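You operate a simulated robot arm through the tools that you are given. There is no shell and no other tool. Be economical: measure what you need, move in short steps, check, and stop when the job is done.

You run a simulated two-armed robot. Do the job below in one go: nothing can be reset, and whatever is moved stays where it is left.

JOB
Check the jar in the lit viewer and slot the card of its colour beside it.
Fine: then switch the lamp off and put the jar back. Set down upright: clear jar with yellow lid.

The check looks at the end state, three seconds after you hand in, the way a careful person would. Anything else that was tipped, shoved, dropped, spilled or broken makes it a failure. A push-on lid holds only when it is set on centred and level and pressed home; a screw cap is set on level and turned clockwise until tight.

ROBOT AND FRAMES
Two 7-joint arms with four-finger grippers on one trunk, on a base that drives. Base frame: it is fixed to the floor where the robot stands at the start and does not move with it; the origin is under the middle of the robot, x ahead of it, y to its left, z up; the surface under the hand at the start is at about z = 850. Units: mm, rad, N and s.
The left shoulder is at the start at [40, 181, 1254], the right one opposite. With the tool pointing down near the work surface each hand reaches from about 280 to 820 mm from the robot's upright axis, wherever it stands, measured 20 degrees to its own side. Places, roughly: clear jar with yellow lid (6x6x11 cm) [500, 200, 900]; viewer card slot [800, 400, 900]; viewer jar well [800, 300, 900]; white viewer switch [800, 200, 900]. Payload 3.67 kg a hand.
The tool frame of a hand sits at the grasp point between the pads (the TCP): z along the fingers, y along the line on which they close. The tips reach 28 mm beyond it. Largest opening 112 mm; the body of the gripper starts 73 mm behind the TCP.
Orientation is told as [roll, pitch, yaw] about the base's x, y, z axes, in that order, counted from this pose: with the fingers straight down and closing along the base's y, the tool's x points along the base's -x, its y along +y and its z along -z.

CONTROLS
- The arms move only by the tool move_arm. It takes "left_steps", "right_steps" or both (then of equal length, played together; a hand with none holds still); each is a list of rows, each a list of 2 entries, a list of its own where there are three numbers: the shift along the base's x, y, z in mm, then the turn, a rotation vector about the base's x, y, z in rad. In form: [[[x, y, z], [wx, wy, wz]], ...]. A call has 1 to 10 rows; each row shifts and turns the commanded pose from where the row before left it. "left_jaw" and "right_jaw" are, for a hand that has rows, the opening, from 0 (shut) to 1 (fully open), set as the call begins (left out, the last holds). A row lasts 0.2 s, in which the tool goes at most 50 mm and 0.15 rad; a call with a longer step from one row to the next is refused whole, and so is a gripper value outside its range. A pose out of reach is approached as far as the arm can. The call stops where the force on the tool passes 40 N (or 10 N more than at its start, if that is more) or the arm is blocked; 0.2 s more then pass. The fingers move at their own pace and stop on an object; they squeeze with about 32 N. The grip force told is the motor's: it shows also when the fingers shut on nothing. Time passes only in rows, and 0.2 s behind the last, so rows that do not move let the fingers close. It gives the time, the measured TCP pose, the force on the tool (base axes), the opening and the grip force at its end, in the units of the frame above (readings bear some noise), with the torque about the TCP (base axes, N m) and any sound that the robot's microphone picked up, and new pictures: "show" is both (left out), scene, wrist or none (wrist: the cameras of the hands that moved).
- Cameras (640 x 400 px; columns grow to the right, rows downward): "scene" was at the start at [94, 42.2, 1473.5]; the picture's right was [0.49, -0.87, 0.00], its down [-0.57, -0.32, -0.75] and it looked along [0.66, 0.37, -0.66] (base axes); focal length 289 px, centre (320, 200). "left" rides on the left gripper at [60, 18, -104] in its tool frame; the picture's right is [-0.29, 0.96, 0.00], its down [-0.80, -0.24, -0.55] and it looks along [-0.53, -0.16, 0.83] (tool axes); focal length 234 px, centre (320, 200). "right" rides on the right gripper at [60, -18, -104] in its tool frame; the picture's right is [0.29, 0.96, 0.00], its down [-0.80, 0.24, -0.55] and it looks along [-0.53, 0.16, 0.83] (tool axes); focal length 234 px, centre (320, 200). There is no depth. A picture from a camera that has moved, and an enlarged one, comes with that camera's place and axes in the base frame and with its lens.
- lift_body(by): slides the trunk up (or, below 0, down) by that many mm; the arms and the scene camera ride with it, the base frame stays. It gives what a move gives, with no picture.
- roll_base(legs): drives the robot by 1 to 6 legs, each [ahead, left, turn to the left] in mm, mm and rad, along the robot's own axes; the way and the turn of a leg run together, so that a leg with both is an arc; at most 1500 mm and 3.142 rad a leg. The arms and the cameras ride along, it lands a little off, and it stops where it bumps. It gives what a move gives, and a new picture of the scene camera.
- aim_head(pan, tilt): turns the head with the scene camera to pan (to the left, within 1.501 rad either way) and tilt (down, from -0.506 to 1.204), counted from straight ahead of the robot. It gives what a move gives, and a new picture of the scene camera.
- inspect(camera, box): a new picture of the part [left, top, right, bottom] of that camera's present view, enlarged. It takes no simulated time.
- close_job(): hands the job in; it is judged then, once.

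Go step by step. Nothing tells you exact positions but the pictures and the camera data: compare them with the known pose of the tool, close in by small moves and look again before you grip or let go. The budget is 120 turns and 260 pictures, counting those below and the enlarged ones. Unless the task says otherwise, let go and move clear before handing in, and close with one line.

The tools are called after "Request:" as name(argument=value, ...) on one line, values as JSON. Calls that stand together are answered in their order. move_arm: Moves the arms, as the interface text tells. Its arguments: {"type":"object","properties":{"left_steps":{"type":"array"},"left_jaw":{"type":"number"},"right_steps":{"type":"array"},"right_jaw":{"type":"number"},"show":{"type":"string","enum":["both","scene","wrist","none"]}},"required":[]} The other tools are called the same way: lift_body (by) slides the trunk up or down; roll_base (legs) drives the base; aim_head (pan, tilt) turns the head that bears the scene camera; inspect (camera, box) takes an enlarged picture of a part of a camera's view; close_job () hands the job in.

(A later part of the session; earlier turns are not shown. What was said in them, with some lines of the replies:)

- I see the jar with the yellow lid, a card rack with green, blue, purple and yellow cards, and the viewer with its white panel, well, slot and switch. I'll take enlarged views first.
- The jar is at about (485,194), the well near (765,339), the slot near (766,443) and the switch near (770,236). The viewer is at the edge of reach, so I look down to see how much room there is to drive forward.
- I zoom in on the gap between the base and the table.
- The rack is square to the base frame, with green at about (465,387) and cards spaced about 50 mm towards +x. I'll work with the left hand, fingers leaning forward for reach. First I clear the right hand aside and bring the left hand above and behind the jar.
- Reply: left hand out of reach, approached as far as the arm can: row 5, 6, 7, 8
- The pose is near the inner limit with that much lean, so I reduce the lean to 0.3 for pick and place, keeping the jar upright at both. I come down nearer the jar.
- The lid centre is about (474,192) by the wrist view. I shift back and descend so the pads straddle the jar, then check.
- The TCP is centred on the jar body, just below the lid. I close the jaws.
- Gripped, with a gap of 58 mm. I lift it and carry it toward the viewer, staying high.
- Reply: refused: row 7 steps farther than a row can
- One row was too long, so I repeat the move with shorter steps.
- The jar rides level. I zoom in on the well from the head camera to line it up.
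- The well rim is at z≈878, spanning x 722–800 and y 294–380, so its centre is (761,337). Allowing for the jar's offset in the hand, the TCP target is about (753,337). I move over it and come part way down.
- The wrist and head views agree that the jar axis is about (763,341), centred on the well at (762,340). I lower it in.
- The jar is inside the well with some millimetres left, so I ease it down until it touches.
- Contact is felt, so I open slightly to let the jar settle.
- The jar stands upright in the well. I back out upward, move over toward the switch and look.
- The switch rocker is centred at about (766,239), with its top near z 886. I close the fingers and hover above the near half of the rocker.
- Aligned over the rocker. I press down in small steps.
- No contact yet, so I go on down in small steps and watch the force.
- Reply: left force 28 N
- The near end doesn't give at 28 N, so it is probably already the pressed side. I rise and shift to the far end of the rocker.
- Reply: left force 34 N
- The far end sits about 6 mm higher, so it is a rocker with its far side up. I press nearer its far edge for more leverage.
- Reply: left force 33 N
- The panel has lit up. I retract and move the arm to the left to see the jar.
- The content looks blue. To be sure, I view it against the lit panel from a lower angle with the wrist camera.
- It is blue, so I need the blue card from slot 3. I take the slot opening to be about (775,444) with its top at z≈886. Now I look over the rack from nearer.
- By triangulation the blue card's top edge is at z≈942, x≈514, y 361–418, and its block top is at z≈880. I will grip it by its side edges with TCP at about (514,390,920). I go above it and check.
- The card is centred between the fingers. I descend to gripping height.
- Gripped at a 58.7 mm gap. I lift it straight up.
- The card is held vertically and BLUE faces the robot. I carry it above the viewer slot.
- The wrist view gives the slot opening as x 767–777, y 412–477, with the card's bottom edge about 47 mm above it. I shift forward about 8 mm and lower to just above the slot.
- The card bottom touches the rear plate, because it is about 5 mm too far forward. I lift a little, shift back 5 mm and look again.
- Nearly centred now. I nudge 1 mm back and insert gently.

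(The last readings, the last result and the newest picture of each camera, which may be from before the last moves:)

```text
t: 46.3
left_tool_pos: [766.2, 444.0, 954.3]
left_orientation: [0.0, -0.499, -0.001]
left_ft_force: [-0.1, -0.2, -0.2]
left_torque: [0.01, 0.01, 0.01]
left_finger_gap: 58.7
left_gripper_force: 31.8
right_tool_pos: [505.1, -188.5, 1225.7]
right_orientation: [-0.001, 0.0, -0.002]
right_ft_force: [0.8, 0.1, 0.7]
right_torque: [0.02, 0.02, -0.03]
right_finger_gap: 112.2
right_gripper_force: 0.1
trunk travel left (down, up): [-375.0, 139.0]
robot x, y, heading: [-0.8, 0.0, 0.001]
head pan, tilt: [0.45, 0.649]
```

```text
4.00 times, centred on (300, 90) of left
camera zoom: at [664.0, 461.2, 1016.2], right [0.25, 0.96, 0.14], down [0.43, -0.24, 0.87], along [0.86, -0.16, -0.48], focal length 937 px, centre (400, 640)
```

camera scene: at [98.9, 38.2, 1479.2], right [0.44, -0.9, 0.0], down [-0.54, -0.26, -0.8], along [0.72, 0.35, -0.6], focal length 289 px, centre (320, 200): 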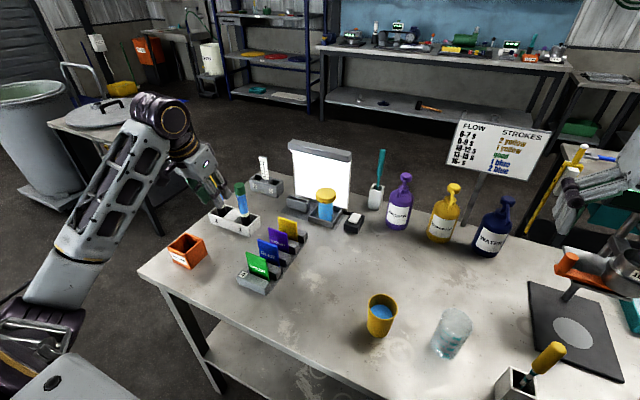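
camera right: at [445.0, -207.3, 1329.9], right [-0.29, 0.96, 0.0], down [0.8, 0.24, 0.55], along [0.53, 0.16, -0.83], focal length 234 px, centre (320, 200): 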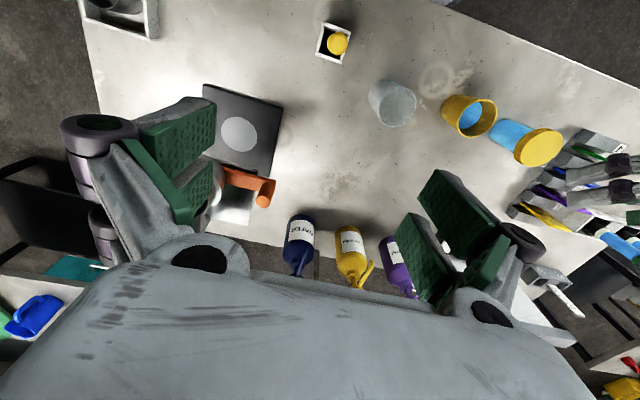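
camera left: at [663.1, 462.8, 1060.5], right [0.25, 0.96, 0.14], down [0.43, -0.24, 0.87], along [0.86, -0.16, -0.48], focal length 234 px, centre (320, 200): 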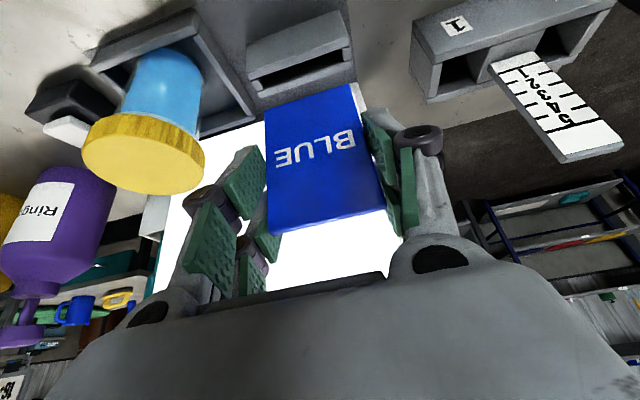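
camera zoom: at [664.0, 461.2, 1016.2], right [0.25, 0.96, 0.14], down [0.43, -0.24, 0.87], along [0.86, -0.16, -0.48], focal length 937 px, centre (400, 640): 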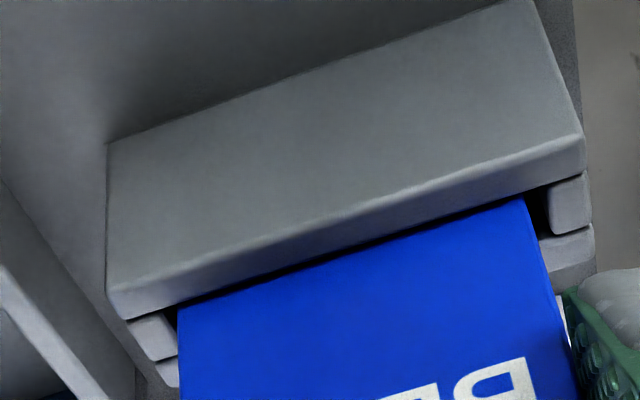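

It has entered the slot with no force, so I continue down carefully.

Request:
move_arm(left_steps=[[[0, 0, -5], [0, 0, 0]], [[0, 0, -5], [0, 0, 0]], [[0, 0, -4], [0, 0, 0]], [[0, 0, -3], [0, 0, 0]], [[0, 0, -2], [0, 0, 0]], [[0, 0, 0], [0, 0, 0]]], show="none")

Request:
inspect(camera="left", box=[220, 40, 420, 220])

Request:
inspect(camera="scene", box=[280, 170, 335, 220])

```text
t: 47.7
left_tool_pos: [766.2, 443.4, 934.6]
left_orientation: [0.0, -0.499, -0.001]
left_ft_force: [0.0, 0.8, 0.3]
left_torque: [-0.02, 0.0, -0.04]
left_finger_gap: 58.6
left_gripper_force: 32.2
right_tool_pos: [506.6, -189.0, 1223.8]
right_orientation: [0.001, 0.001, 0.0]
right_ft_force: [-0.5, 0.1, 0.0]
right_torque: [-0.02, 0.01, 0.0]
right_finger_gap: 112.0
right_gripper_force: 0.2
trunk travel left (down, up): [-375.0, 139.0]
robot x, y, heading: [-4.6, -2.2, -0.0]
head pan, tilt: [0.45, 0.649]
```

```text
2.22 times, centred on (320, 130) of left
camera zoom: at [664.1, 460.9, 997.5], right [0.25, 0.96, 0.14], down [0.43, -0.24, 0.87], along [0.86, -0.16, -0.48], focal length 520 px, centre (320, 356)
```

zoom: 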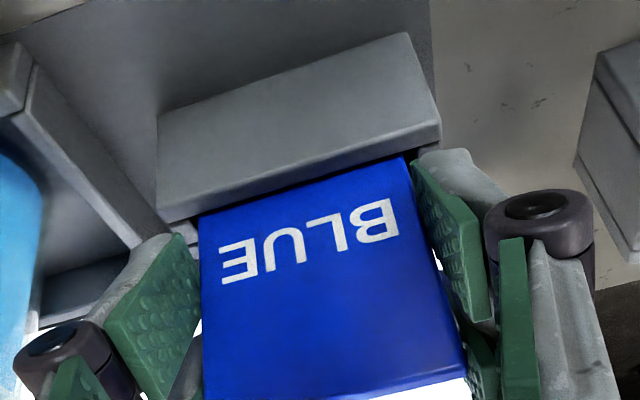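

```text
8.00 times, centred on (308, 195) of scene
camera zoom: at [98.9, 38.3, 1479.2], right [0.44, -0.9, 0.0], down [-0.54, -0.26, -0.8], along [0.72, 0.35, -0.6], focal length 2315 px, centre (420, 240)
```

zoom: 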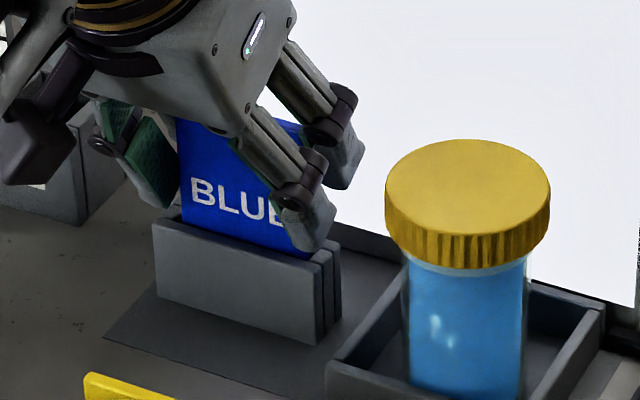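

Request:
move_arm(left_steps=[[[0, 0, -2], [0, 0, 0]], [[0, 0, -2], [0, 0, 0]], [[0, 0, 0], [0, 0, 0]]], show="none")

Request:
move_arm(left_steps=[[[0, 0, -1.5], [0, 0, 0]], [[0, 0, -1.5], [0, 0, 0]], [[0, 0, 0], [0, 0, 0]]], show="none")

Request:
inspect(camera="scene", box=[280, 170, 335, 220])

```text
t: 48.5
left_tool_pos: [766.5, 444.0, 930.7]
left_orientation: [0.001, -0.498, -0.001]
left_ft_force: [0.4, 0.1, 0.0]
left_torque: [-0.01, -0.01, -0.04]
left_finger_gap: 58.8
left_gripper_force: 32.2
right_tool_pos: [505.8, -187.9, 1224.9]
right_orientation: [0.001, 0.0, -0.001]
right_ft_force: [0.3, -0.3, 0.7]
right_torque: [-0.02, 0.01, 0.03]
right_finger_gap: 111.9
right_gripper_force: 0.0
trunk travel left (down, up): [-375.0, 139.0]
robot x, y, heading: [-0.8, 4.1, -0.005]
head pan, tilt: [0.45, 0.649]
```

```text
t: 49.3
left_tool_pos: [767.4, 443.2, 928.7]
left_orientation: [-0.001, -0.5, 0.0]
left_ft_force: [0.1, -0.1, -0.4]
left_torque: [-0.01, 0.0, -0.05]
left_finger_gap: 58.8
left_gripper_force: 31.7
right_tool_pos: [505.3, -188.9, 1224.7]
right_orientation: [-0.002, 0.0, 0.0]
right_ft_force: [0.9, -0.5, -0.7]
right_torque: [0.03, 0.0, 0.0]
right_finger_gap: 112.0
right_gripper_force: 0.0
trunk travel left (down, up): [-375.0, 139.0]
robot x, y, heading: [0.6, 0.9, 0.003]
head pan, tilt: [0.45, 0.649]
```

```text
8.00 times, centred on (308, 195) of scene
camera zoom: at [98.8, 38.3, 1479.2], right [0.44, -0.9, 0.0], down [-0.54, -0.26, -0.8], along [0.72, 0.35, -0.6], focal length 2315 px, centre (420, 240)
```

zoom: 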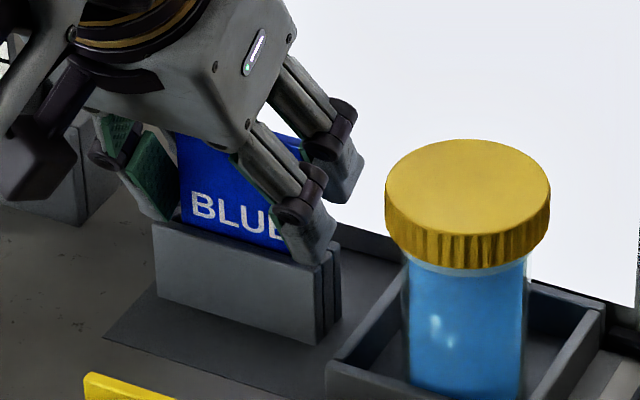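

Request:
move_arm(left_steps=[[[0, 0, -1.5], [0, 0, 0]], [[0, 0, -1.5], [0, 0, 0]], [[0, 0, 0], [0, 0, 0]]], show="none")

Request:
move_arm(left_steps=[[[0, 0, -1.5], [0, 0, 0]], [[0, 0, -1.5], [0, 0, 0]], [[0, 0, 0], [0, 0, 0]]], show="wrist")

```text
t: 50.1
left_tool_pos: [767.6, 443.8, 924.4]
left_orientation: [0.001, -0.497, 0.0]
left_ft_force: [0.7, -0.2, -0.1]
left_torque: [0.01, -0.03, 0.0]
left_finger_gap: 59.0
left_gripper_force: 31.9
right_tool_pos: [506.9, -187.8, 1225.3]
right_orientation: [0.0, -0.001, 0.0]
right_ft_force: [0.1, 0.9, 0.2]
right_torque: [0.0, 0.0, 0.01]
right_finger_gap: 112.0
right_gripper_force: 0.1
trunk travel left (down, up): [-375.0, 139.0]
robot x, y, heading: [-1.6, 0.7, 0.0]
head pan, tilt: [0.45, 0.649]
```

```text
t: 50.9
left_tool_pos: [767.3, 442.8, 922.8]
left_orientation: [0.001, -0.502, 0.0]
left_ft_force: [0.2, 0.4, 6.1]
left_torque: [-0.09, 0.08, -0.02]
left_finger_gap: 59.0
left_gripper_force: 32.2
right_tool_pos: [505.1, -188.6, 1224.7]
right_orientation: [0.0, 0.0, 0.0]
right_ft_force: [-0.7, -0.3, 0.1]
right_torque: [0.0, -0.04, -0.02]
right_finger_gap: 111.9
right_gripper_force: 0.0
trunk travel left (down, up): [-375.0, 139.0]
robot x, y, heading: [0.7, -2.2, -0.003]
head pan, tilt: [0.45, 0.649]
camera left: at [664.2, 460.8, 985.7], right [0.25, 0.96, 0.14], down [0.43, -0.24, 0.87], along [0.87, -0.16, -0.47], focal length 234 px, centre (320, 200)
```

left: 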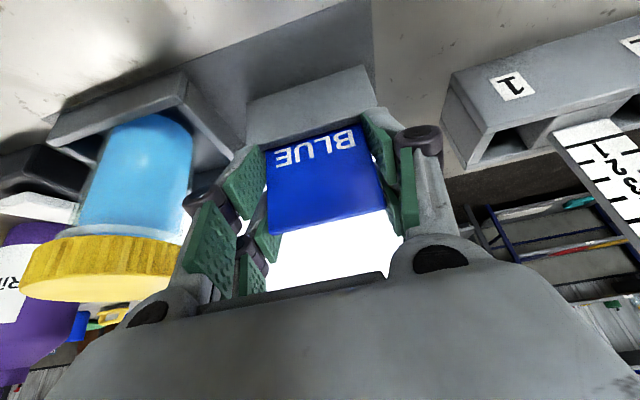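

The card is seated. I open slightly and withdraw straight up.

Request:
move_arm(left_steps=[[[0, 0, 0], [0, 0, 0]], [[0, 0, 0], [0, 0, 0]], [[0, 0, 10], [0, 0, 0]], [[-2, 0, 20], [0, 0, 0]], [[-8, 0, 35], [0, 0, 0]], [[-10, 0, 40], [0, 0, 0]], [[-20, -10, 30], [0, 0, 0]], [[0, 0, 0], [0, 0, 0]]], left_jaw=0.61, show="wrist")

Request:
inspect(camera="scene", box=[270, 150, 370, 230])

```text
t: 52.7
left_tool_pos: [727.4, 434.7, 1057.7]
left_orientation: [0.0, -0.5, 0.0]
left_ft_force: [-0.2, 0.1, -0.8]
left_torque: [0.05, 0.02, 0.05]
left_finger_gap: 68.4
left_gripper_force: 0.0
right_tool_pos: [507.0, -188.5, 1223.8]
right_orientation: [-0.001, 0.0, 0.002]
right_ft_force: [-0.1, -1.1, 0.1]
right_torque: [0.0, 0.03, 0.0]
right_finger_gap: 111.9
right_gripper_force: 0.1
trunk travel left (down, up): [-375.0, 139.0]
robot x, y, heading: [-0.6, -4.0, -0.001]
head pan, tilt: [0.45, 0.649]
camera left: at [624.5, 451.1, 1119.7], right [0.25, 0.96, 0.14], down [0.43, -0.24, 0.87], along [0.86, -0.16, -0.48], focal length 234 px, centre (320, 200)
```

left: 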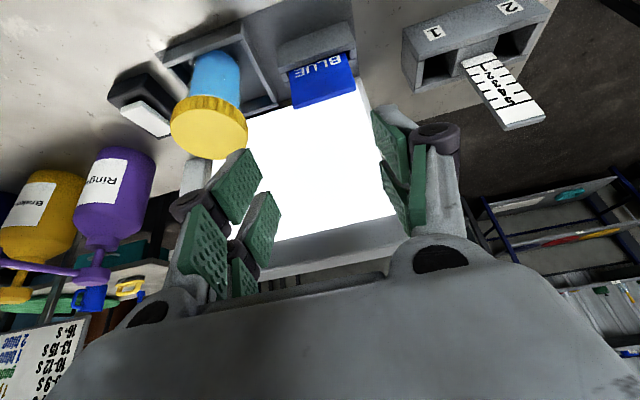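

```text
5.00 times, centred on (320, 190) of scene
camera zoom: at [99.4, 38.6, 1479.1], right [0.44, -0.9, 0.0], down [-0.55, -0.26, -0.8], along [0.72, 0.35, -0.61], focal length 1447 px, centre (320, 250)
```

zoom: 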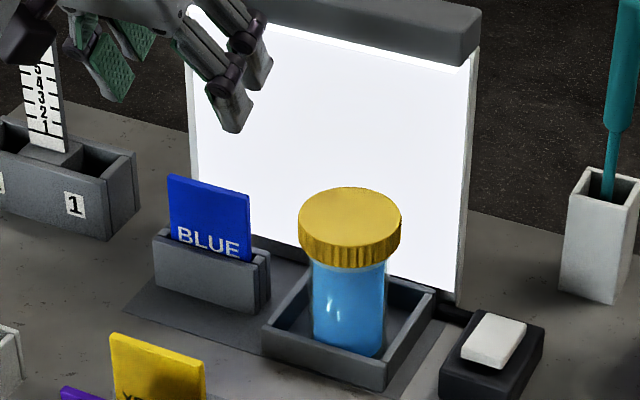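

The card is in place. Now I go to the switch and press its near, raised end to turn the lamp off.

Request:
move_arm(left_steps=[[[-4, -38, 0], [0, 0.05, 0]], [[-4, -38, 0], [0, 0.05, 0]], [[-4, -38, 0], [0, 0.05, 0]], [[-4, -40, 0], [0, 0.05, 0]], [[-3, -41, 0], [0, 0, 0]], [[12, 0, -30], [0, 0, 0]], [[14, 0, -40], [0, 0, 0]], [[12, 0, -40], [0, 0, 0]], [[0, 0, 0], [0, 0, 0]]], left_jaw=0, show="wrist")

Request:
inspect(camera="left", box=[240, 50, 400, 190])

```text
t: 54.7
left_tool_pos: [745.4, 238.1, 948.0]
left_orientation: [0.0, -0.299, 0.0]
left_ft_force: [-1.3, -0.6, -0.5]
left_torque: [0.01, 0.0, 0.04]
left_finger_gap: 0.0
left_gripper_force: 31.8
right_tool_pos: [505.8, -188.6, 1223.8]
right_orientation: [0.0, 0.0, 0.002]
right_ft_force: [-0.9, -0.4, 0.2]
right_torque: [0.01, 0.01, 0.02]
right_finger_gap: 111.8
right_gripper_force: 0.1
trunk travel left (down, up): [-375.0, 139.0]
robot x, y, heading: [-1.2, -1.4, -0.003]
head pan, tilt: [0.45, 0.649]
camera left: at [657.2, 255.9, 1028.8], right [0.28, 0.96, 0.09], down [0.6, -0.24, 0.77], along [0.75, -0.16, -0.64], focal length 234 px, centre (320, 200)
```

left: 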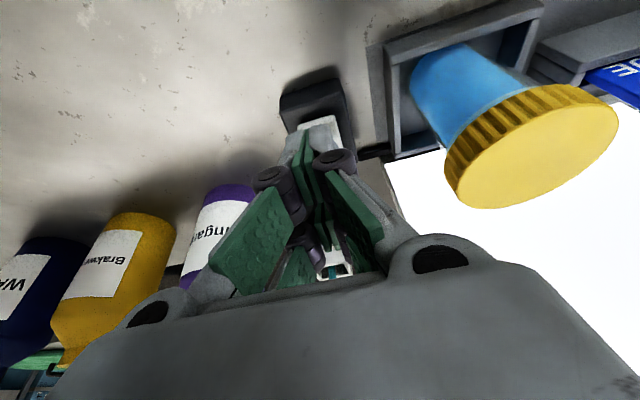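

```text
2.86 times, centred on (320, 120) of left
camera zoom: at [657.2, 255.9, 1028.8], right [0.28, 0.96, 0.09], down [0.6, -0.24, 0.77], along [0.75, -0.16, -0.64], focal length 669 px, centre (320, 429)
```

zoom: 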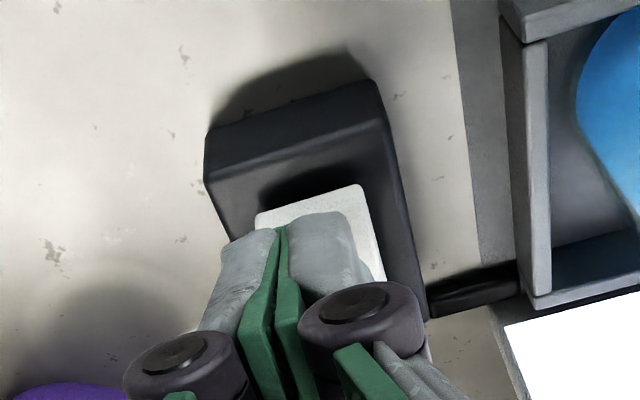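

Request:
move_arm(left_steps=[[[2, 3, -12], [0, 0, 0]], [[0, 0, -10], [0, 0, 0]], [[0, 0, -3], [0, 0, 0]], [[0, 0, -2], [0, 0, 0]], [[0, 0, -2], [0, 0, 0]], [[0, 0, 0], [0, 0, 0]]], show="none")

Request:
move_arm(left_steps=[[[0, 0, -2], [0, 0, 0]], [[0, 0, -2], [0, 0, 0]], [[0, 0, 0], [0, 0, 0]]], show="none")

Request:
inspect(camera="scene", box=[270, 150, 370, 230])

```text
t: 56.1
left_tool_pos: [748.2, 241.8, 918.9]
left_orientation: [-0.001, -0.3, 0.0]
left_ft_force: [1.2, 0.0, -0.2]
left_torque: [0.01, -0.02, 0.02]
left_finger_gap: 0.0
left_gripper_force: 32.2
right_tool_pos: [506.2, -189.5, 1224.4]
right_orientation: [0.0, 0.0, -0.001]
right_ft_force: [-0.6, 0.0, 0.5]
right_torque: [0.02, 0.01, 0.02]
right_finger_gap: 112.0
right_gripper_force: 0.0
trunk travel left (down, up): [-375.0, 139.0]
robot x, y, heading: [-0.6, 0.2, 0.004]
head pan, tilt: [0.45, 0.649]
```

```text
t: 56.9
left_tool_pos: [748.0, 240.7, 915.8]
left_orientation: [0.002, -0.301, -0.001]
left_ft_force: [0.0, -0.1, 0.2]
left_torque: [0.03, 0.01, -0.02]
left_finger_gap: 5.9
left_gripper_force: 35.4
right_tool_pos: [506.0, -188.1, 1225.8]
right_orientation: [0.001, 0.001, -0.001]
right_ft_force: [0.6, -0.1, 1.1]
right_torque: [-0.03, -0.01, -0.01]
right_finger_gap: 112.3
right_gripper_force: 0.1
trunk travel left (down, up): [-375.0, 139.0]
robot x, y, heading: [1.8, -0.1, 0.002]
head pan, tilt: [0.45, 0.649]
```

```text
5.00 times, centred on (320, 190) of scene
camera zoom: at [98.7, 38.3, 1479.2], right [0.44, -0.9, 0.0], down [-0.54, -0.26, -0.8], along [0.72, 0.35, -0.6], focal length 1447 px, centre (320, 250)
```

zoom: 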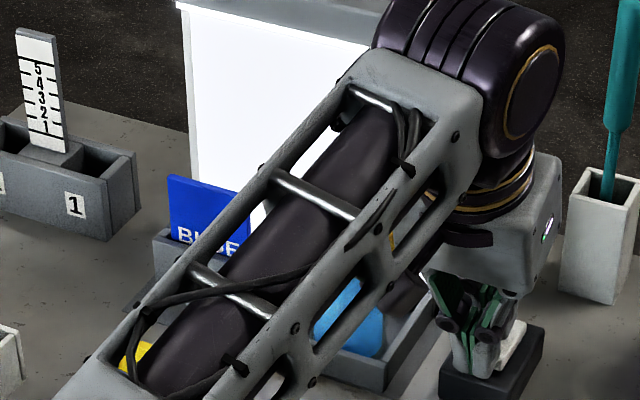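

Request:
move_arm(left_steps=[[[0, 0, -2], [0, 0, 0]], [[0, 0, -2], [0, 0, 0]], [[0, 0, 0], [0, 0, 0]]], show="none")

Request:
move_arm(left_steps=[[[0, 0, -1.5], [0, 0, 0]], [[0, 0, -1.5], [0, 0, 0]], [[0, 0, 0], [0, 0, 0]]], show="none")

Request:
inspect(camera="scene", box=[270, 150, 370, 230])

```text
t: 57.7
left_tool_pos: [748.1, 240.6, 910.4]
left_orientation: [-0.001, -0.299, 0.001]
left_ft_force: [-0.1, -0.2, -0.3]
left_torque: [-0.01, 0.0, 0.01]
left_finger_gap: 0.0
left_gripper_force: 35.5
right_tool_pos: [506.9, -189.9, 1225.0]
right_orientation: [0.0, 0.001, 0.001]
right_ft_force: [0.2, 0.6, 0.3]
right_torque: [0.01, 0.0, 0.0]
right_finger_gap: 112.2
right_gripper_force: 0.1
trunk travel left (down, up): [-375.0, 139.0]
robot x, y, heading: [-0.0, -0.7, -0.002]
head pan, tilt: [0.45, 0.649]
```

```text
t: 58.5
left_tool_pos: [747.1, 241.4, 909.7]
left_orientation: [0.001, -0.304, 0.0]
left_ft_force: [1.3, 1.6, 9.5]
left_torque: [0.0, 0.02, 0.0]
left_finger_gap: 6.1
left_gripper_force: 36.2
right_tool_pos: [504.7, -188.6, 1224.1]
right_orientation: [0.0, 0.001, -0.003]
right_ft_force: [0.3, 0.4, 0.4]
right_torque: [0.01, 0.03, 0.02]
right_finger_gap: 111.8
right_gripper_force: 0.0
trunk travel left (down, up): [-375.0, 139.0]
robot x, y, heading: [-1.3, 0.2, 0.001]
head pan, tilt: [0.45, 0.649]
```

```text
5.00 times, centred on (320, 190) of scene
camera zoom: at [97.7, 37.9, 1479.4], right [0.44, -0.9, 0.0], down [-0.54, -0.26, -0.8], along [0.72, 0.35, -0.6], focal length 1447 px, centre (320, 250)
```

zoom: 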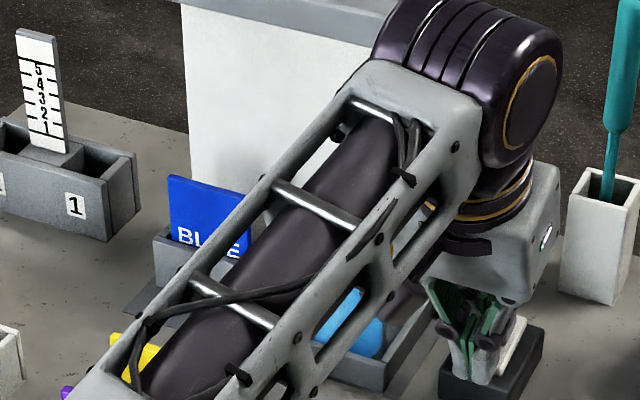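

The lamp is off. I rise and line up over the jar to take it back.

Request:
move_arm(left_steps=[[[0, 0, 15], [0, 0, 0]], [[-6, 0, 40], [0, 0, 0]], [[-12, 0, 45], [0, 0, 0]], [[-12, 0, 40], [0, 0, 0]], [[0, 35, 0], [0, 0, 0]], [[0, 35, 0], [0, 0, 0]], [[10, 28, -10], [0, 0, 0]], [[10, 0, -10], [0, 0, 0]], [[0, 0, 0], [0, 0, 0]]], left_jaw=0.66, show="wrist")

Request:
inspect(camera="scene", box=[270, 150, 370, 230])

```text
t: 60.5
left_tool_pos: [736.9, 338.5, 1026.8]
left_orientation: [0.0, -0.3, -0.001]
left_ft_force: [0.9, -0.1, 0.2]
left_torque: [0.01, -0.01, 0.01]
left_finger_gap: 73.7
left_gripper_force: 0.2
right_tool_pos: [506.0, -189.5, 1225.1]
right_orientation: [0.002, -0.001, -0.001]
right_ft_force: [-0.3, -0.5, 0.1]
right_torque: [-0.02, -0.02, -0.03]
right_finger_gap: 112.0
right_gripper_force: 0.0
trunk travel left (down, up): [-375.0, 139.0]
robot x, y, heading: [0.3, 0.8, 0.001]
head pan, tilt: [0.45, 0.649]
camera left: at [649.4, 356.0, 1108.7], right [0.28, 0.96, 0.09], down [0.6, -0.24, 0.77], along [0.75, -0.16, -0.64], focal length 234 px, centre (320, 200)
```

left: 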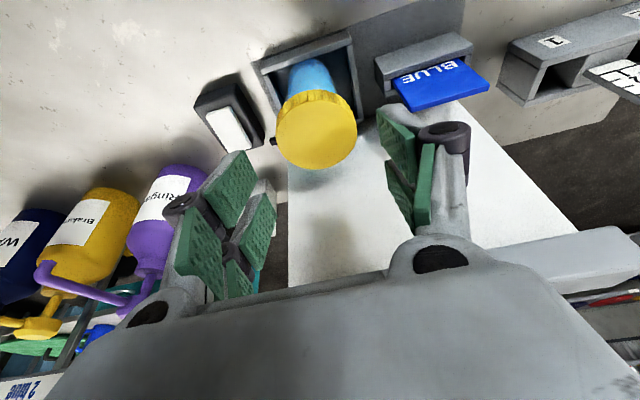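

```text
5.00 times, centred on (320, 190) of scene
camera zoom: at [98.4, 38.3, 1479.3], right [0.44, -0.9, 0.0], down [-0.54, -0.26, -0.8], along [0.72, 0.35, -0.6], focal length 1447 px, centre (320, 250)
```

zoom: 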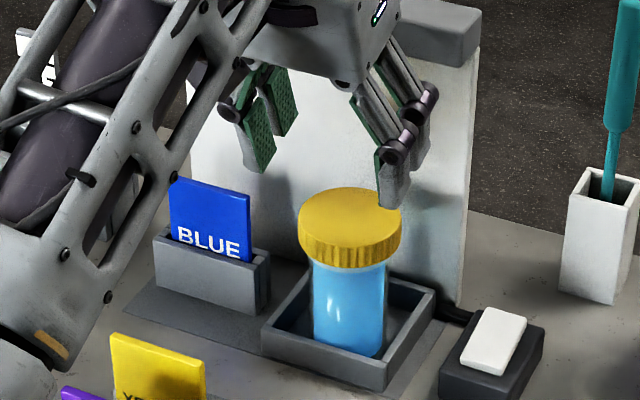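

The jar stands as left and the rocker has flipped back. I descend along the earlier path to the same grip pose.

Request:
move_arm(left_steps=[[[6, 0.5, -25], [0, 0, 0]], [[6, 0.5, -25], [0, 0, 0]], [[5, 0, -25], [0, 0, 0]], [[0, 0, -20], [0, 0, 0]], [[0, 0, -16], [0, 0, 0]], [[0, 0, 0], [0, 0, 0]]], show="wrist")

```text
t: 61.9
left_tool_pos: [753.6, 338.2, 917.3]
left_orientation: [0.0, -0.299, 0.001]
left_ft_force: [0.9, 0.3, 0.2]
left_torque: [0.01, 0.03, 0.01]
left_finger_gap: 73.7
left_gripper_force: 0.0
right_tool_pos: [506.4, -189.5, 1224.4]
right_orientation: [0.001, 0.002, 0.001]
right_ft_force: [0.1, -0.3, 0.7]
right_torque: [0.01, -0.01, 0.0]
right_finger_gap: 111.9
right_gripper_force: 0.1
trunk travel left (down, up): [-375.0, 139.0]
robot x, y, heading: [-0.9, -1.3, -0.001]
head pan, tilt: [0.45, 0.649]
camera left: at [666.6, 356.9, 997.9], right [0.28, 0.96, 0.09], down [0.6, -0.24, 0.77], along [0.75, -0.16, -0.64], focal length 234 px, centre (320, 200)
```

left: 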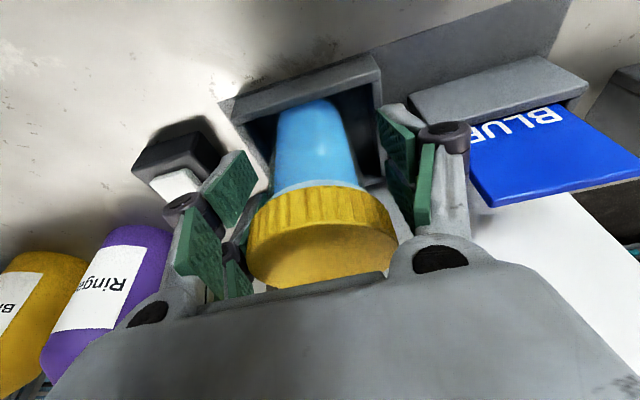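

Aligned. I go down the last few millimetres and grip.

Request:
move_arm(left_steps=[[[0, 0, -5], [0, 0, 0]], [[0, 0, 0], [0, 0, 0]]], show="none")

Request:
move_arm(left_steps=[[[0, 0, 0], [0, 0, 0]], [[0, 0, 0], [0, 0, 0]], [[0, 0, 0], [0, 0, 0]]], left_jaw=0.2, show="wrist")

```text
t: 62.5
left_tool_pos: [754.2, 340.3, 911.0]
left_orientation: [-0.001, -0.299, -0.001]
left_ft_force: [0.5, -0.7, 0.1]
left_torque: [-0.01, -0.01, -0.01]
left_finger_gap: 73.8
left_gripper_force: 0.0
right_tool_pos: [508.4, -189.9, 1225.7]
right_orientation: [0.0, 0.0, 0.0]
right_ft_force: [1.0, -0.3, -0.8]
right_torque: [-0.02, -0.03, -0.01]
right_finger_gap: 112.2
right_gripper_force: 0.1
trunk travel left (down, up): [-375.0, 139.0]
robot x, y, heading: [-1.6, 3.5, 0.001]
head pan, tilt: [0.45, 0.649]
```

```text
t: 63.3
left_tool_pos: [755.1, 340.8, 912.6]
left_orientation: [-0.001, -0.299, 0.0]
left_ft_force: [1.0, 0.4, 0.6]
left_torque: [0.0, -0.09, -0.02]
left_finger_gap: 58.0
left_gripper_force: 32.0
right_tool_pos: [507.0, -187.1, 1224.9]
right_orientation: [0.0, 0.0, -0.001]
right_ft_force: [-0.7, 0.0, 0.2]
right_torque: [-0.01, -0.03, 0.03]
right_finger_gap: 111.8
right_gripper_force: 0.0
trunk travel left (down, up): [-375.0, 139.0]
robot x, y, heading: [-0.3, -0.6, 0.004]
head pan, tilt: [0.45, 0.649]
camera left: at [666.6, 357.2, 993.1], right [0.28, 0.96, 0.09], down [0.6, -0.24, 0.77], along [0.75, -0.16, -0.64], focal length 234 px, centre (320, 200)
```

left: 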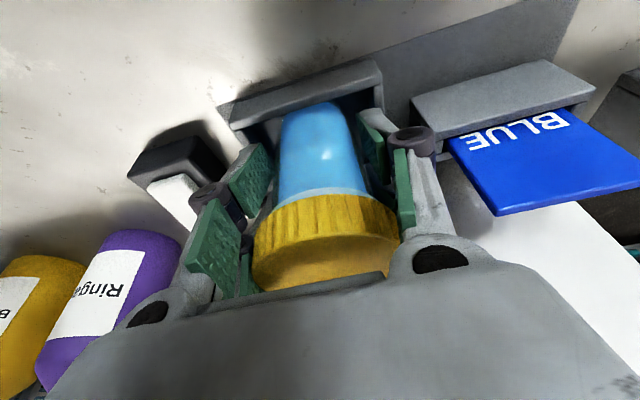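

Request:
move_arm(left_steps=[[[0, 0, 10], [0, 0, 0]], [[0, 0, 25], [0, 0, 0]], [[0, 0, 40], [0, 0, 0]], [[0, 0, 45], [0, 0, 0]], [[-40, -28, 0], [0, 0, 0]], [[-40, -28, 0], [0, 0, 0]], [[-40, -28, 0], [0, 0, 0]], [[-40, -22, 0], [0, 0, 0]], [[-40, -16, 0], [0, 0, 0]], [[0, 0, 0], [0, 0, 0]]], show="wrist")

Request:
inspect(camera="scene", box=[230, 130, 430, 280])

```text
t: 65.5
left_tool_pos: [556.0, 218.8, 1030.5]
left_orientation: [0.0, -0.299, 0.001]
left_ft_force: [0.4, -0.2, -1.3]
left_torque: [0.03, 0.01, -0.02]
left_finger_gap: 57.6
left_gripper_force: 31.8
right_tool_pos: [507.6, -188.9, 1224.1]
right_orientation: [0.0, 0.001, 0.0]
right_ft_force: [-0.1, -0.9, -0.8]
right_torque: [-0.03, 0.03, -0.04]
right_finger_gap: 112.0
right_gripper_force: 0.0
trunk travel left (down, up): [-375.0, 139.0]
robot x, y, heading: [3.3, -5.2, 0.002]
head pan, tilt: [0.45, 0.649]
camera left: at [466.8, 235.9, 1112.0], right [0.28, 0.96, 0.09], down [0.6, -0.24, 0.76], along [0.75, -0.16, -0.64], focal length 234 px, centre (320, 200)
```

left: 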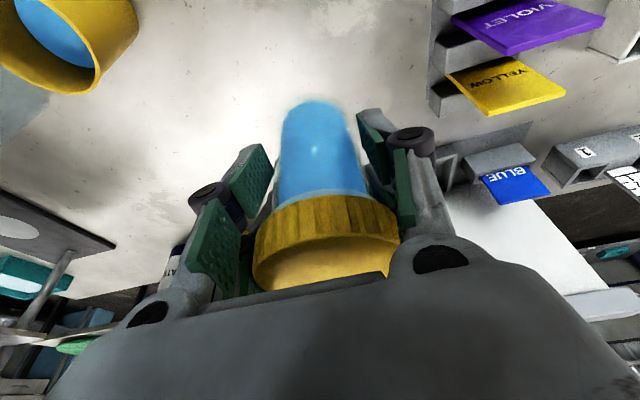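

```text
2.67 times, centred on (330, 205) of scene
camera zoom: at [99.7, 38.3, 1479.1], right [0.44, -0.9, 0.0], down [-0.55, -0.26, -0.8], along [0.72, 0.35, -0.61], focal length 772 px, centre (293, 187)
```

zoom: 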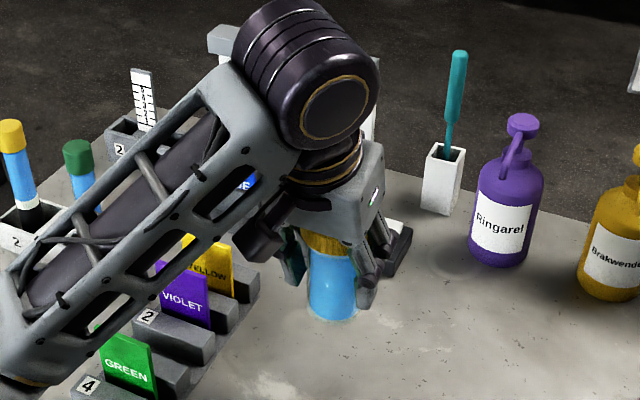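

The jar is held level. I return it above its original spot and lower.

Request:
move_arm(left_steps=[[[-41, -13, 0], [0, 0, 0]], [[-41, -13, 0], [0, 0, 0]], [[0, 0, 0], [0, 0, 0]], [[0, 0, -40], [0, 0, 0]], [[0, 0, -40], [0, 0, 0]], [[0, 0, -20], [0, 0, 0]], [[0, 0, -10], [0, 0, 0]], [[0, 0, 0], [0, 0, 0]]], show="wrist")

```text
t: 67.3
left_tool_pos: [472.5, 192.6, 920.5]
left_orientation: [-0.001, -0.3, 0.0]
left_ft_force: [-1.5, -0.8, -0.7]
left_torque: [0.01, 0.0, 0.02]
left_finger_gap: 57.4
left_gripper_force: 32.2
right_tool_pos: [506.0, -189.0, 1223.7]
right_orientation: [-0.001, 0.0, -0.001]
right_ft_force: [0.3, 0.4, 0.0]
right_torque: [0.01, -0.02, 0.04]
right_finger_gap: 112.1
right_gripper_force: 0.2
trunk travel left (down, up): [-375.0, 139.0]
robot x, y, heading: [1.1, 0.3, -0.001]
head pan, tilt: [0.45, 0.649]
camera left: at [384.4, 210.4, 1001.7], right [0.28, 0.96, 0.09], down [0.6, -0.24, 0.76], along [0.75, -0.16, -0.64], focal length 234 px, centre (320, 200)
```

left: 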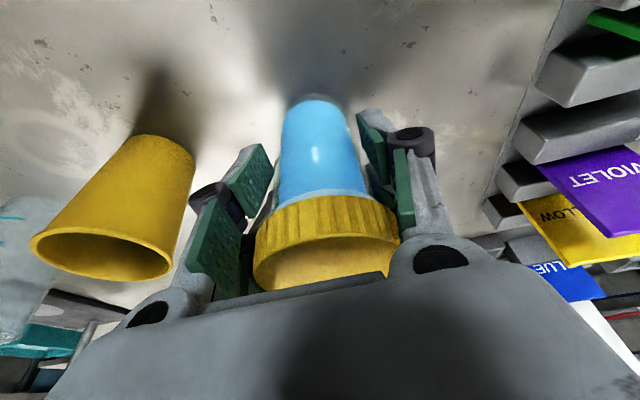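

Request:
move_arm(left_steps=[[[0, 0, -3], [0, 0, 0]], [[0, 0, -3], [0, 0, 0]], [[0, 0, -2], [0, 0, 0]], [[0, 0, 0], [0, 0, 0]]], show="none")

Request:
move_arm(left_steps=[[[0, 0, -1.5], [0, 0, 0]], [[0, 0, 0], [0, 0, 0]]], show="none")

Request:
move_arm(left_steps=[[[0, 0, -1.5], [0, 0, 0]], [[0, 0, 0], [0, 0, 0]]], show="none")

```text
t: 68.3
left_tool_pos: [473.2, 194.3, 913.1]
left_orientation: [-0.001, -0.301, -0.001]
left_ft_force: [0.0, 0.4, -1.2]
left_torque: [0.01, -0.03, 0.02]
left_finger_gap: 57.4
left_gripper_force: 32.0
right_tool_pos: [505.2, -189.4, 1223.4]
right_orientation: [0.001, -0.001, 0.0]
right_ft_force: [0.3, 0.9, -0.3]
right_torque: [0.01, -0.05, -0.01]
right_finger_gap: 111.7
right_gripper_force: 0.0
trunk travel left (down, up): [-375.0, 139.0]
robot x, y, heading: [0.3, -1.7, -0.001]
head pan, tilt: [0.45, 0.649]
```

```text
t: 68.9
left_tool_pos: [474.4, 193.2, 911.4]
left_orientation: [0.0, -0.299, -0.001]
left_ft_force: [0.7, -0.6, 0.5]
left_torque: [0.05, -0.04, -0.03]
left_finger_gap: 57.3
left_gripper_force: 31.3
right_tool_pos: [507.1, -189.1, 1224.7]
right_orientation: [0.001, 0.001, 0.0]
right_ft_force: [-0.8, 0.2, 0.3]
right_torque: [-0.01, 0.02, -0.02]
right_finger_gap: 111.9
right_gripper_force: 0.1
trunk travel left (down, up): [-375.0, 139.0]
robot x, y, heading: [-0.7, -0.4, -0.004]
head pan, tilt: [0.45, 0.649]
```

```text
t: 69.5
left_tool_pos: [472.7, 193.5, 912.6]
left_orientation: [0.0, -0.304, -0.001]
left_ft_force: [-0.5, 2.5, 10.9]
left_torque: [0.13, -0.27, 0.02]
left_finger_gap: 57.3
left_gripper_force: 32.2
right_tool_pos: [505.7, -190.2, 1225.1]
right_orientation: [0.001, 0.0, -0.001]
right_ft_force: [-0.1, -0.2, -0.7]
right_torque: [-0.01, 0.01, 0.01]
right_finger_gap: 111.8
right_gripper_force: 0.1
trunk travel left (down, up): [-375.0, 139.0]
robot x, y, heading: [0.6, -2.5, 0.001]
head pan, tilt: [0.45, 0.649]
```

The jar touches the table. I ease off 1 mm, open, and retreat upward along the tool axis.

Request:
move_arm(left_steps=[[[0, 0, 1], [0, 0, 0]], [[0, 0, 0], [0, 0, 0]]], show="none")

Request:
move_arm(left_steps=[[[0, 0, 0], [0, 0, 0]], [[0, 0, 0], [0, 0, 0]], [[0, 0, 20], [0, 0, 0]], [[0, 0, 40], [0, 0, 0]], [[0, 0, 45], [0, 0, 0]], [[0, 0, 45], [0, 0, 0]], [[0, 0, 0], [0, 0, 0]]], left_jaw=0.78)

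```text
t: 70.1
left_tool_pos: [472.4, 193.9, 912.2]
left_orientation: [0.001, -0.301, 0.0]
left_ft_force: [1.6, 0.3, 8.6]
left_torque: [0.1, -0.41, 0.04]
left_finger_gap: 57.4
left_gripper_force: 31.9
right_tool_pos: [506.3, -188.8, 1225.3]
right_orientation: [-0.001, 0.0, 0.001]
right_ft_force: [0.5, 0.8, -0.4]
right_torque: [0.0, 0.02, 0.02]
right_finger_gap: 111.8
right_gripper_force: 0.0
trunk travel left (down, up): [-375.0, 139.0]
robot x, y, heading: [0.1, 0.3, 0.002]
head pan, tilt: [0.45, 0.649]
```

```text
t: 71.7
left_tool_pos: [472.6, 193.1, 1061.9]
left_orientation: [0.0, -0.3, 0.001]
left_ft_force: [0.2, 0.0, -0.4]
left_torque: [0.02, -0.02, 0.0]
left_finger_gap: 87.6
left_gripper_force: 0.0
right_tool_pos: [506.4, -190.6, 1224.3]
right_orientation: [0.0, 0.001, -0.001]
right_ft_force: [-0.6, -0.3, 1.0]
right_torque: [0.03, 0.01, 0.01]
right_finger_gap: 111.9
right_gripper_force: 0.1
trunk travel left (down, up): [-375.0, 139.0]
robot x, y, heading: [-1.6, 0.6, -0.002]
head pan, tilt: [0.45, 0.649]
camera scene: at [98.6, 38.1, 1479.2], right [0.44, -0.9, 0.0], down [-0.54, -0.26, -0.8], along [0.72, 0.35, -0.6], focal length 289 px, centre (320, 200)
camera left: at [385.1, 210.5, 1143.4], right [0.28, 0.96, 0.09], down [0.6, -0.24, 0.76], along [0.75, -0.16, -0.64], focal length 234 px, centre (320, 200)
```

scene: 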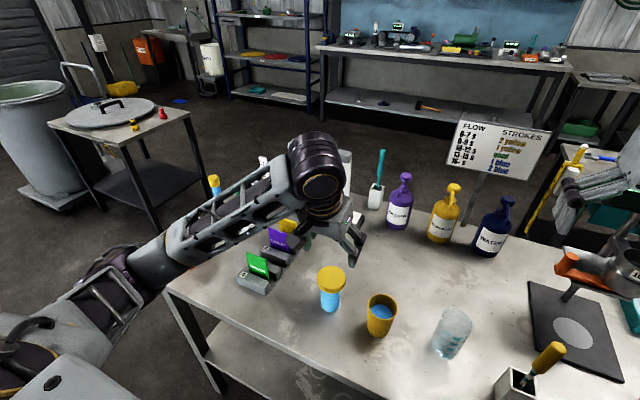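
left: 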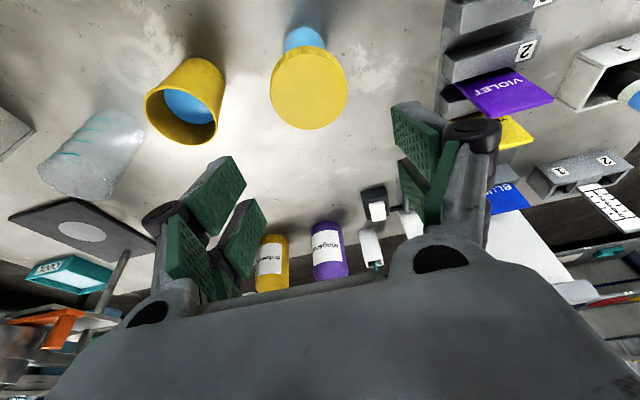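

The jar stands upright. I move the arm clear and compare with the starting view.

Request:
move_arm(left_steps=[[[0, 20, 30], [0, 0, 0]], [[0, 35, 30], [0, 0, 0]], [[-5, 40, 15], [0, 0.05, 0]], [[-5, 45, 10], [0, 0.05, 0]], [[-5, 45, 10], [0, 0.05, 0]], [[-5, 45, 0], [0, 0.05, 0]], [[-5, 45, 0], [0, 0.05, 0]], [[-5, 45, 0], [0, 0.05, 0]], [[0, 0, 0], [0, 0, 0]]], show="none")

Request:
aim_head(pan=0.515, tilt=0.716)

Request:
inspect(camera="scene", box=[180, 180, 420, 330])

Request:
inspect(camera="scene", box=[220, 100, 420, 225])

```text
t: 73.7
left_tool_pos: [442.7, 514.1, 1155.2]
left_orientation: [0.0, 0.001, 0.002]
left_ft_force: [0.6, 0.5, 0.4]
left_torque: [-0.01, -0.01, 0.02]
left_finger_gap: 87.2
left_gripper_force: 0.1
right_tool_pos: [506.1, -189.3, 1224.3]
right_orientation: [0.001, -0.001, -0.001]
right_ft_force: [0.6, -0.6, -0.9]
right_torque: [0.0, 0.0, 0.0]
right_finger_gap: 111.5
right_gripper_force: 0.1
trunk travel left (down, up): [-375.0, 139.0]
robot x, y, heading: [1.1, 1.4, 0.001]
head pan, tilt: [0.45, 0.649]
```

```text
t: 74.3
left_tool_pos: [443.5, 513.6, 1154.9]
left_orientation: [-0.001, 0.0, 0.0]
left_ft_force: [0.0, 0.0, 0.2]
left_torque: [-0.01, 0.04, 0.0]
left_finger_gap: 87.4
left_gripper_force: 0.0
right_tool_pos: [506.1, -189.6, 1225.0]
right_orientation: [0.0, 0.0, -0.001]
right_ft_force: [0.1, -0.6, 0.1]
right_torque: [0.0, 0.05, -0.01]
right_finger_gap: 112.1
right_gripper_force: 0.1
trunk travel left (down, up): [-375.0, 139.0]
robot x, y, heading: [-0.5, -3.2, -0.002]
head pan, tilt: [0.515, 0.716]
camera scene: at [94.1, 41.9, 1473.6], right [0.49, -0.87, 0.0], down [-0.57, -0.32, -0.75], along [0.66, 0.37, -0.66], focal length 289 px, centre (320, 200)
```

scene: 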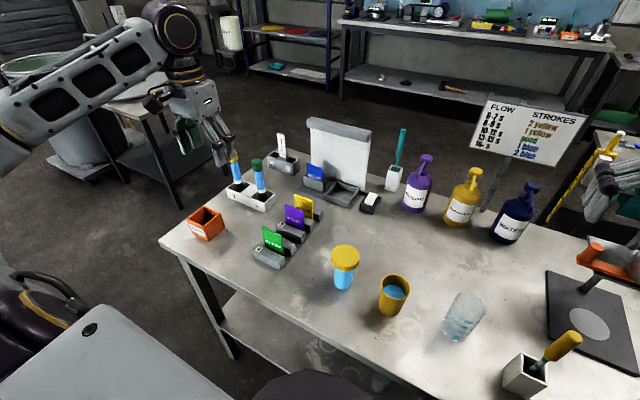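

```text
2.67 times, centred on (300, 255) of scene
camera zoom: at [94.1, 41.9, 1473.6], right [0.49, -0.87, 0.0], down [-0.57, -0.32, -0.75], along [0.66, 0.37, -0.66], focal length 772 px, centre (373, 53)
```

zoom: 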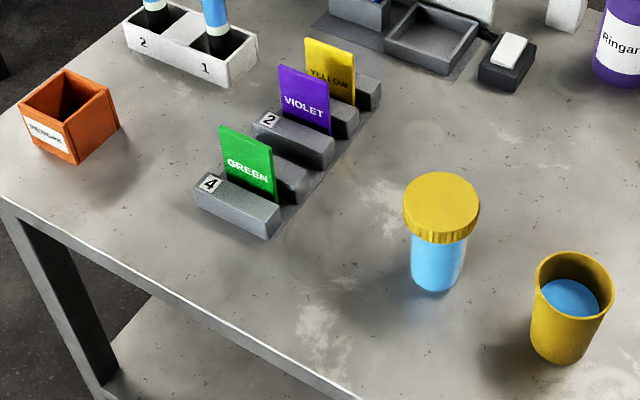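

```text
3.20 times, centred on (320, 162) of scene
camera zoom: at [94.1, 41.9, 1473.6], right [0.49, -0.87, 0.0], down [-0.57, -0.32, -0.75], along [0.66, 0.37, -0.66], focal length 926 px, centre (320, 320)
```

zoom: 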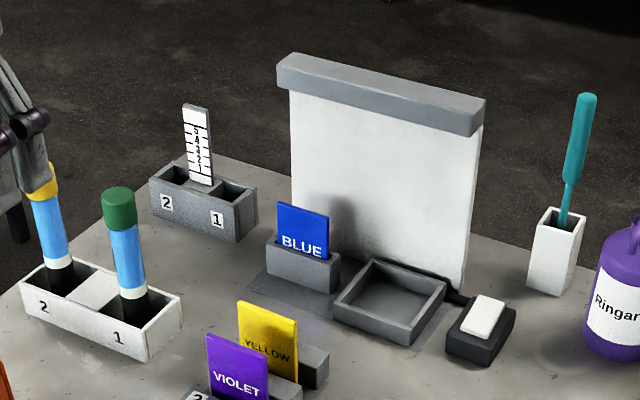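

The jar stands upright within a few millimetres of its first place, the blue card is slotted beside the well, the lamp is off, and nothing else looks moved. The hands are empty and clear, so I hand in.

Request:
close_job()

```text
The job is handed in.
```

The jar read blue in the lit viewer, so I slotted the blue card beside it, switched the lamp off and set the jar back upright within a few millimetres of its first place.
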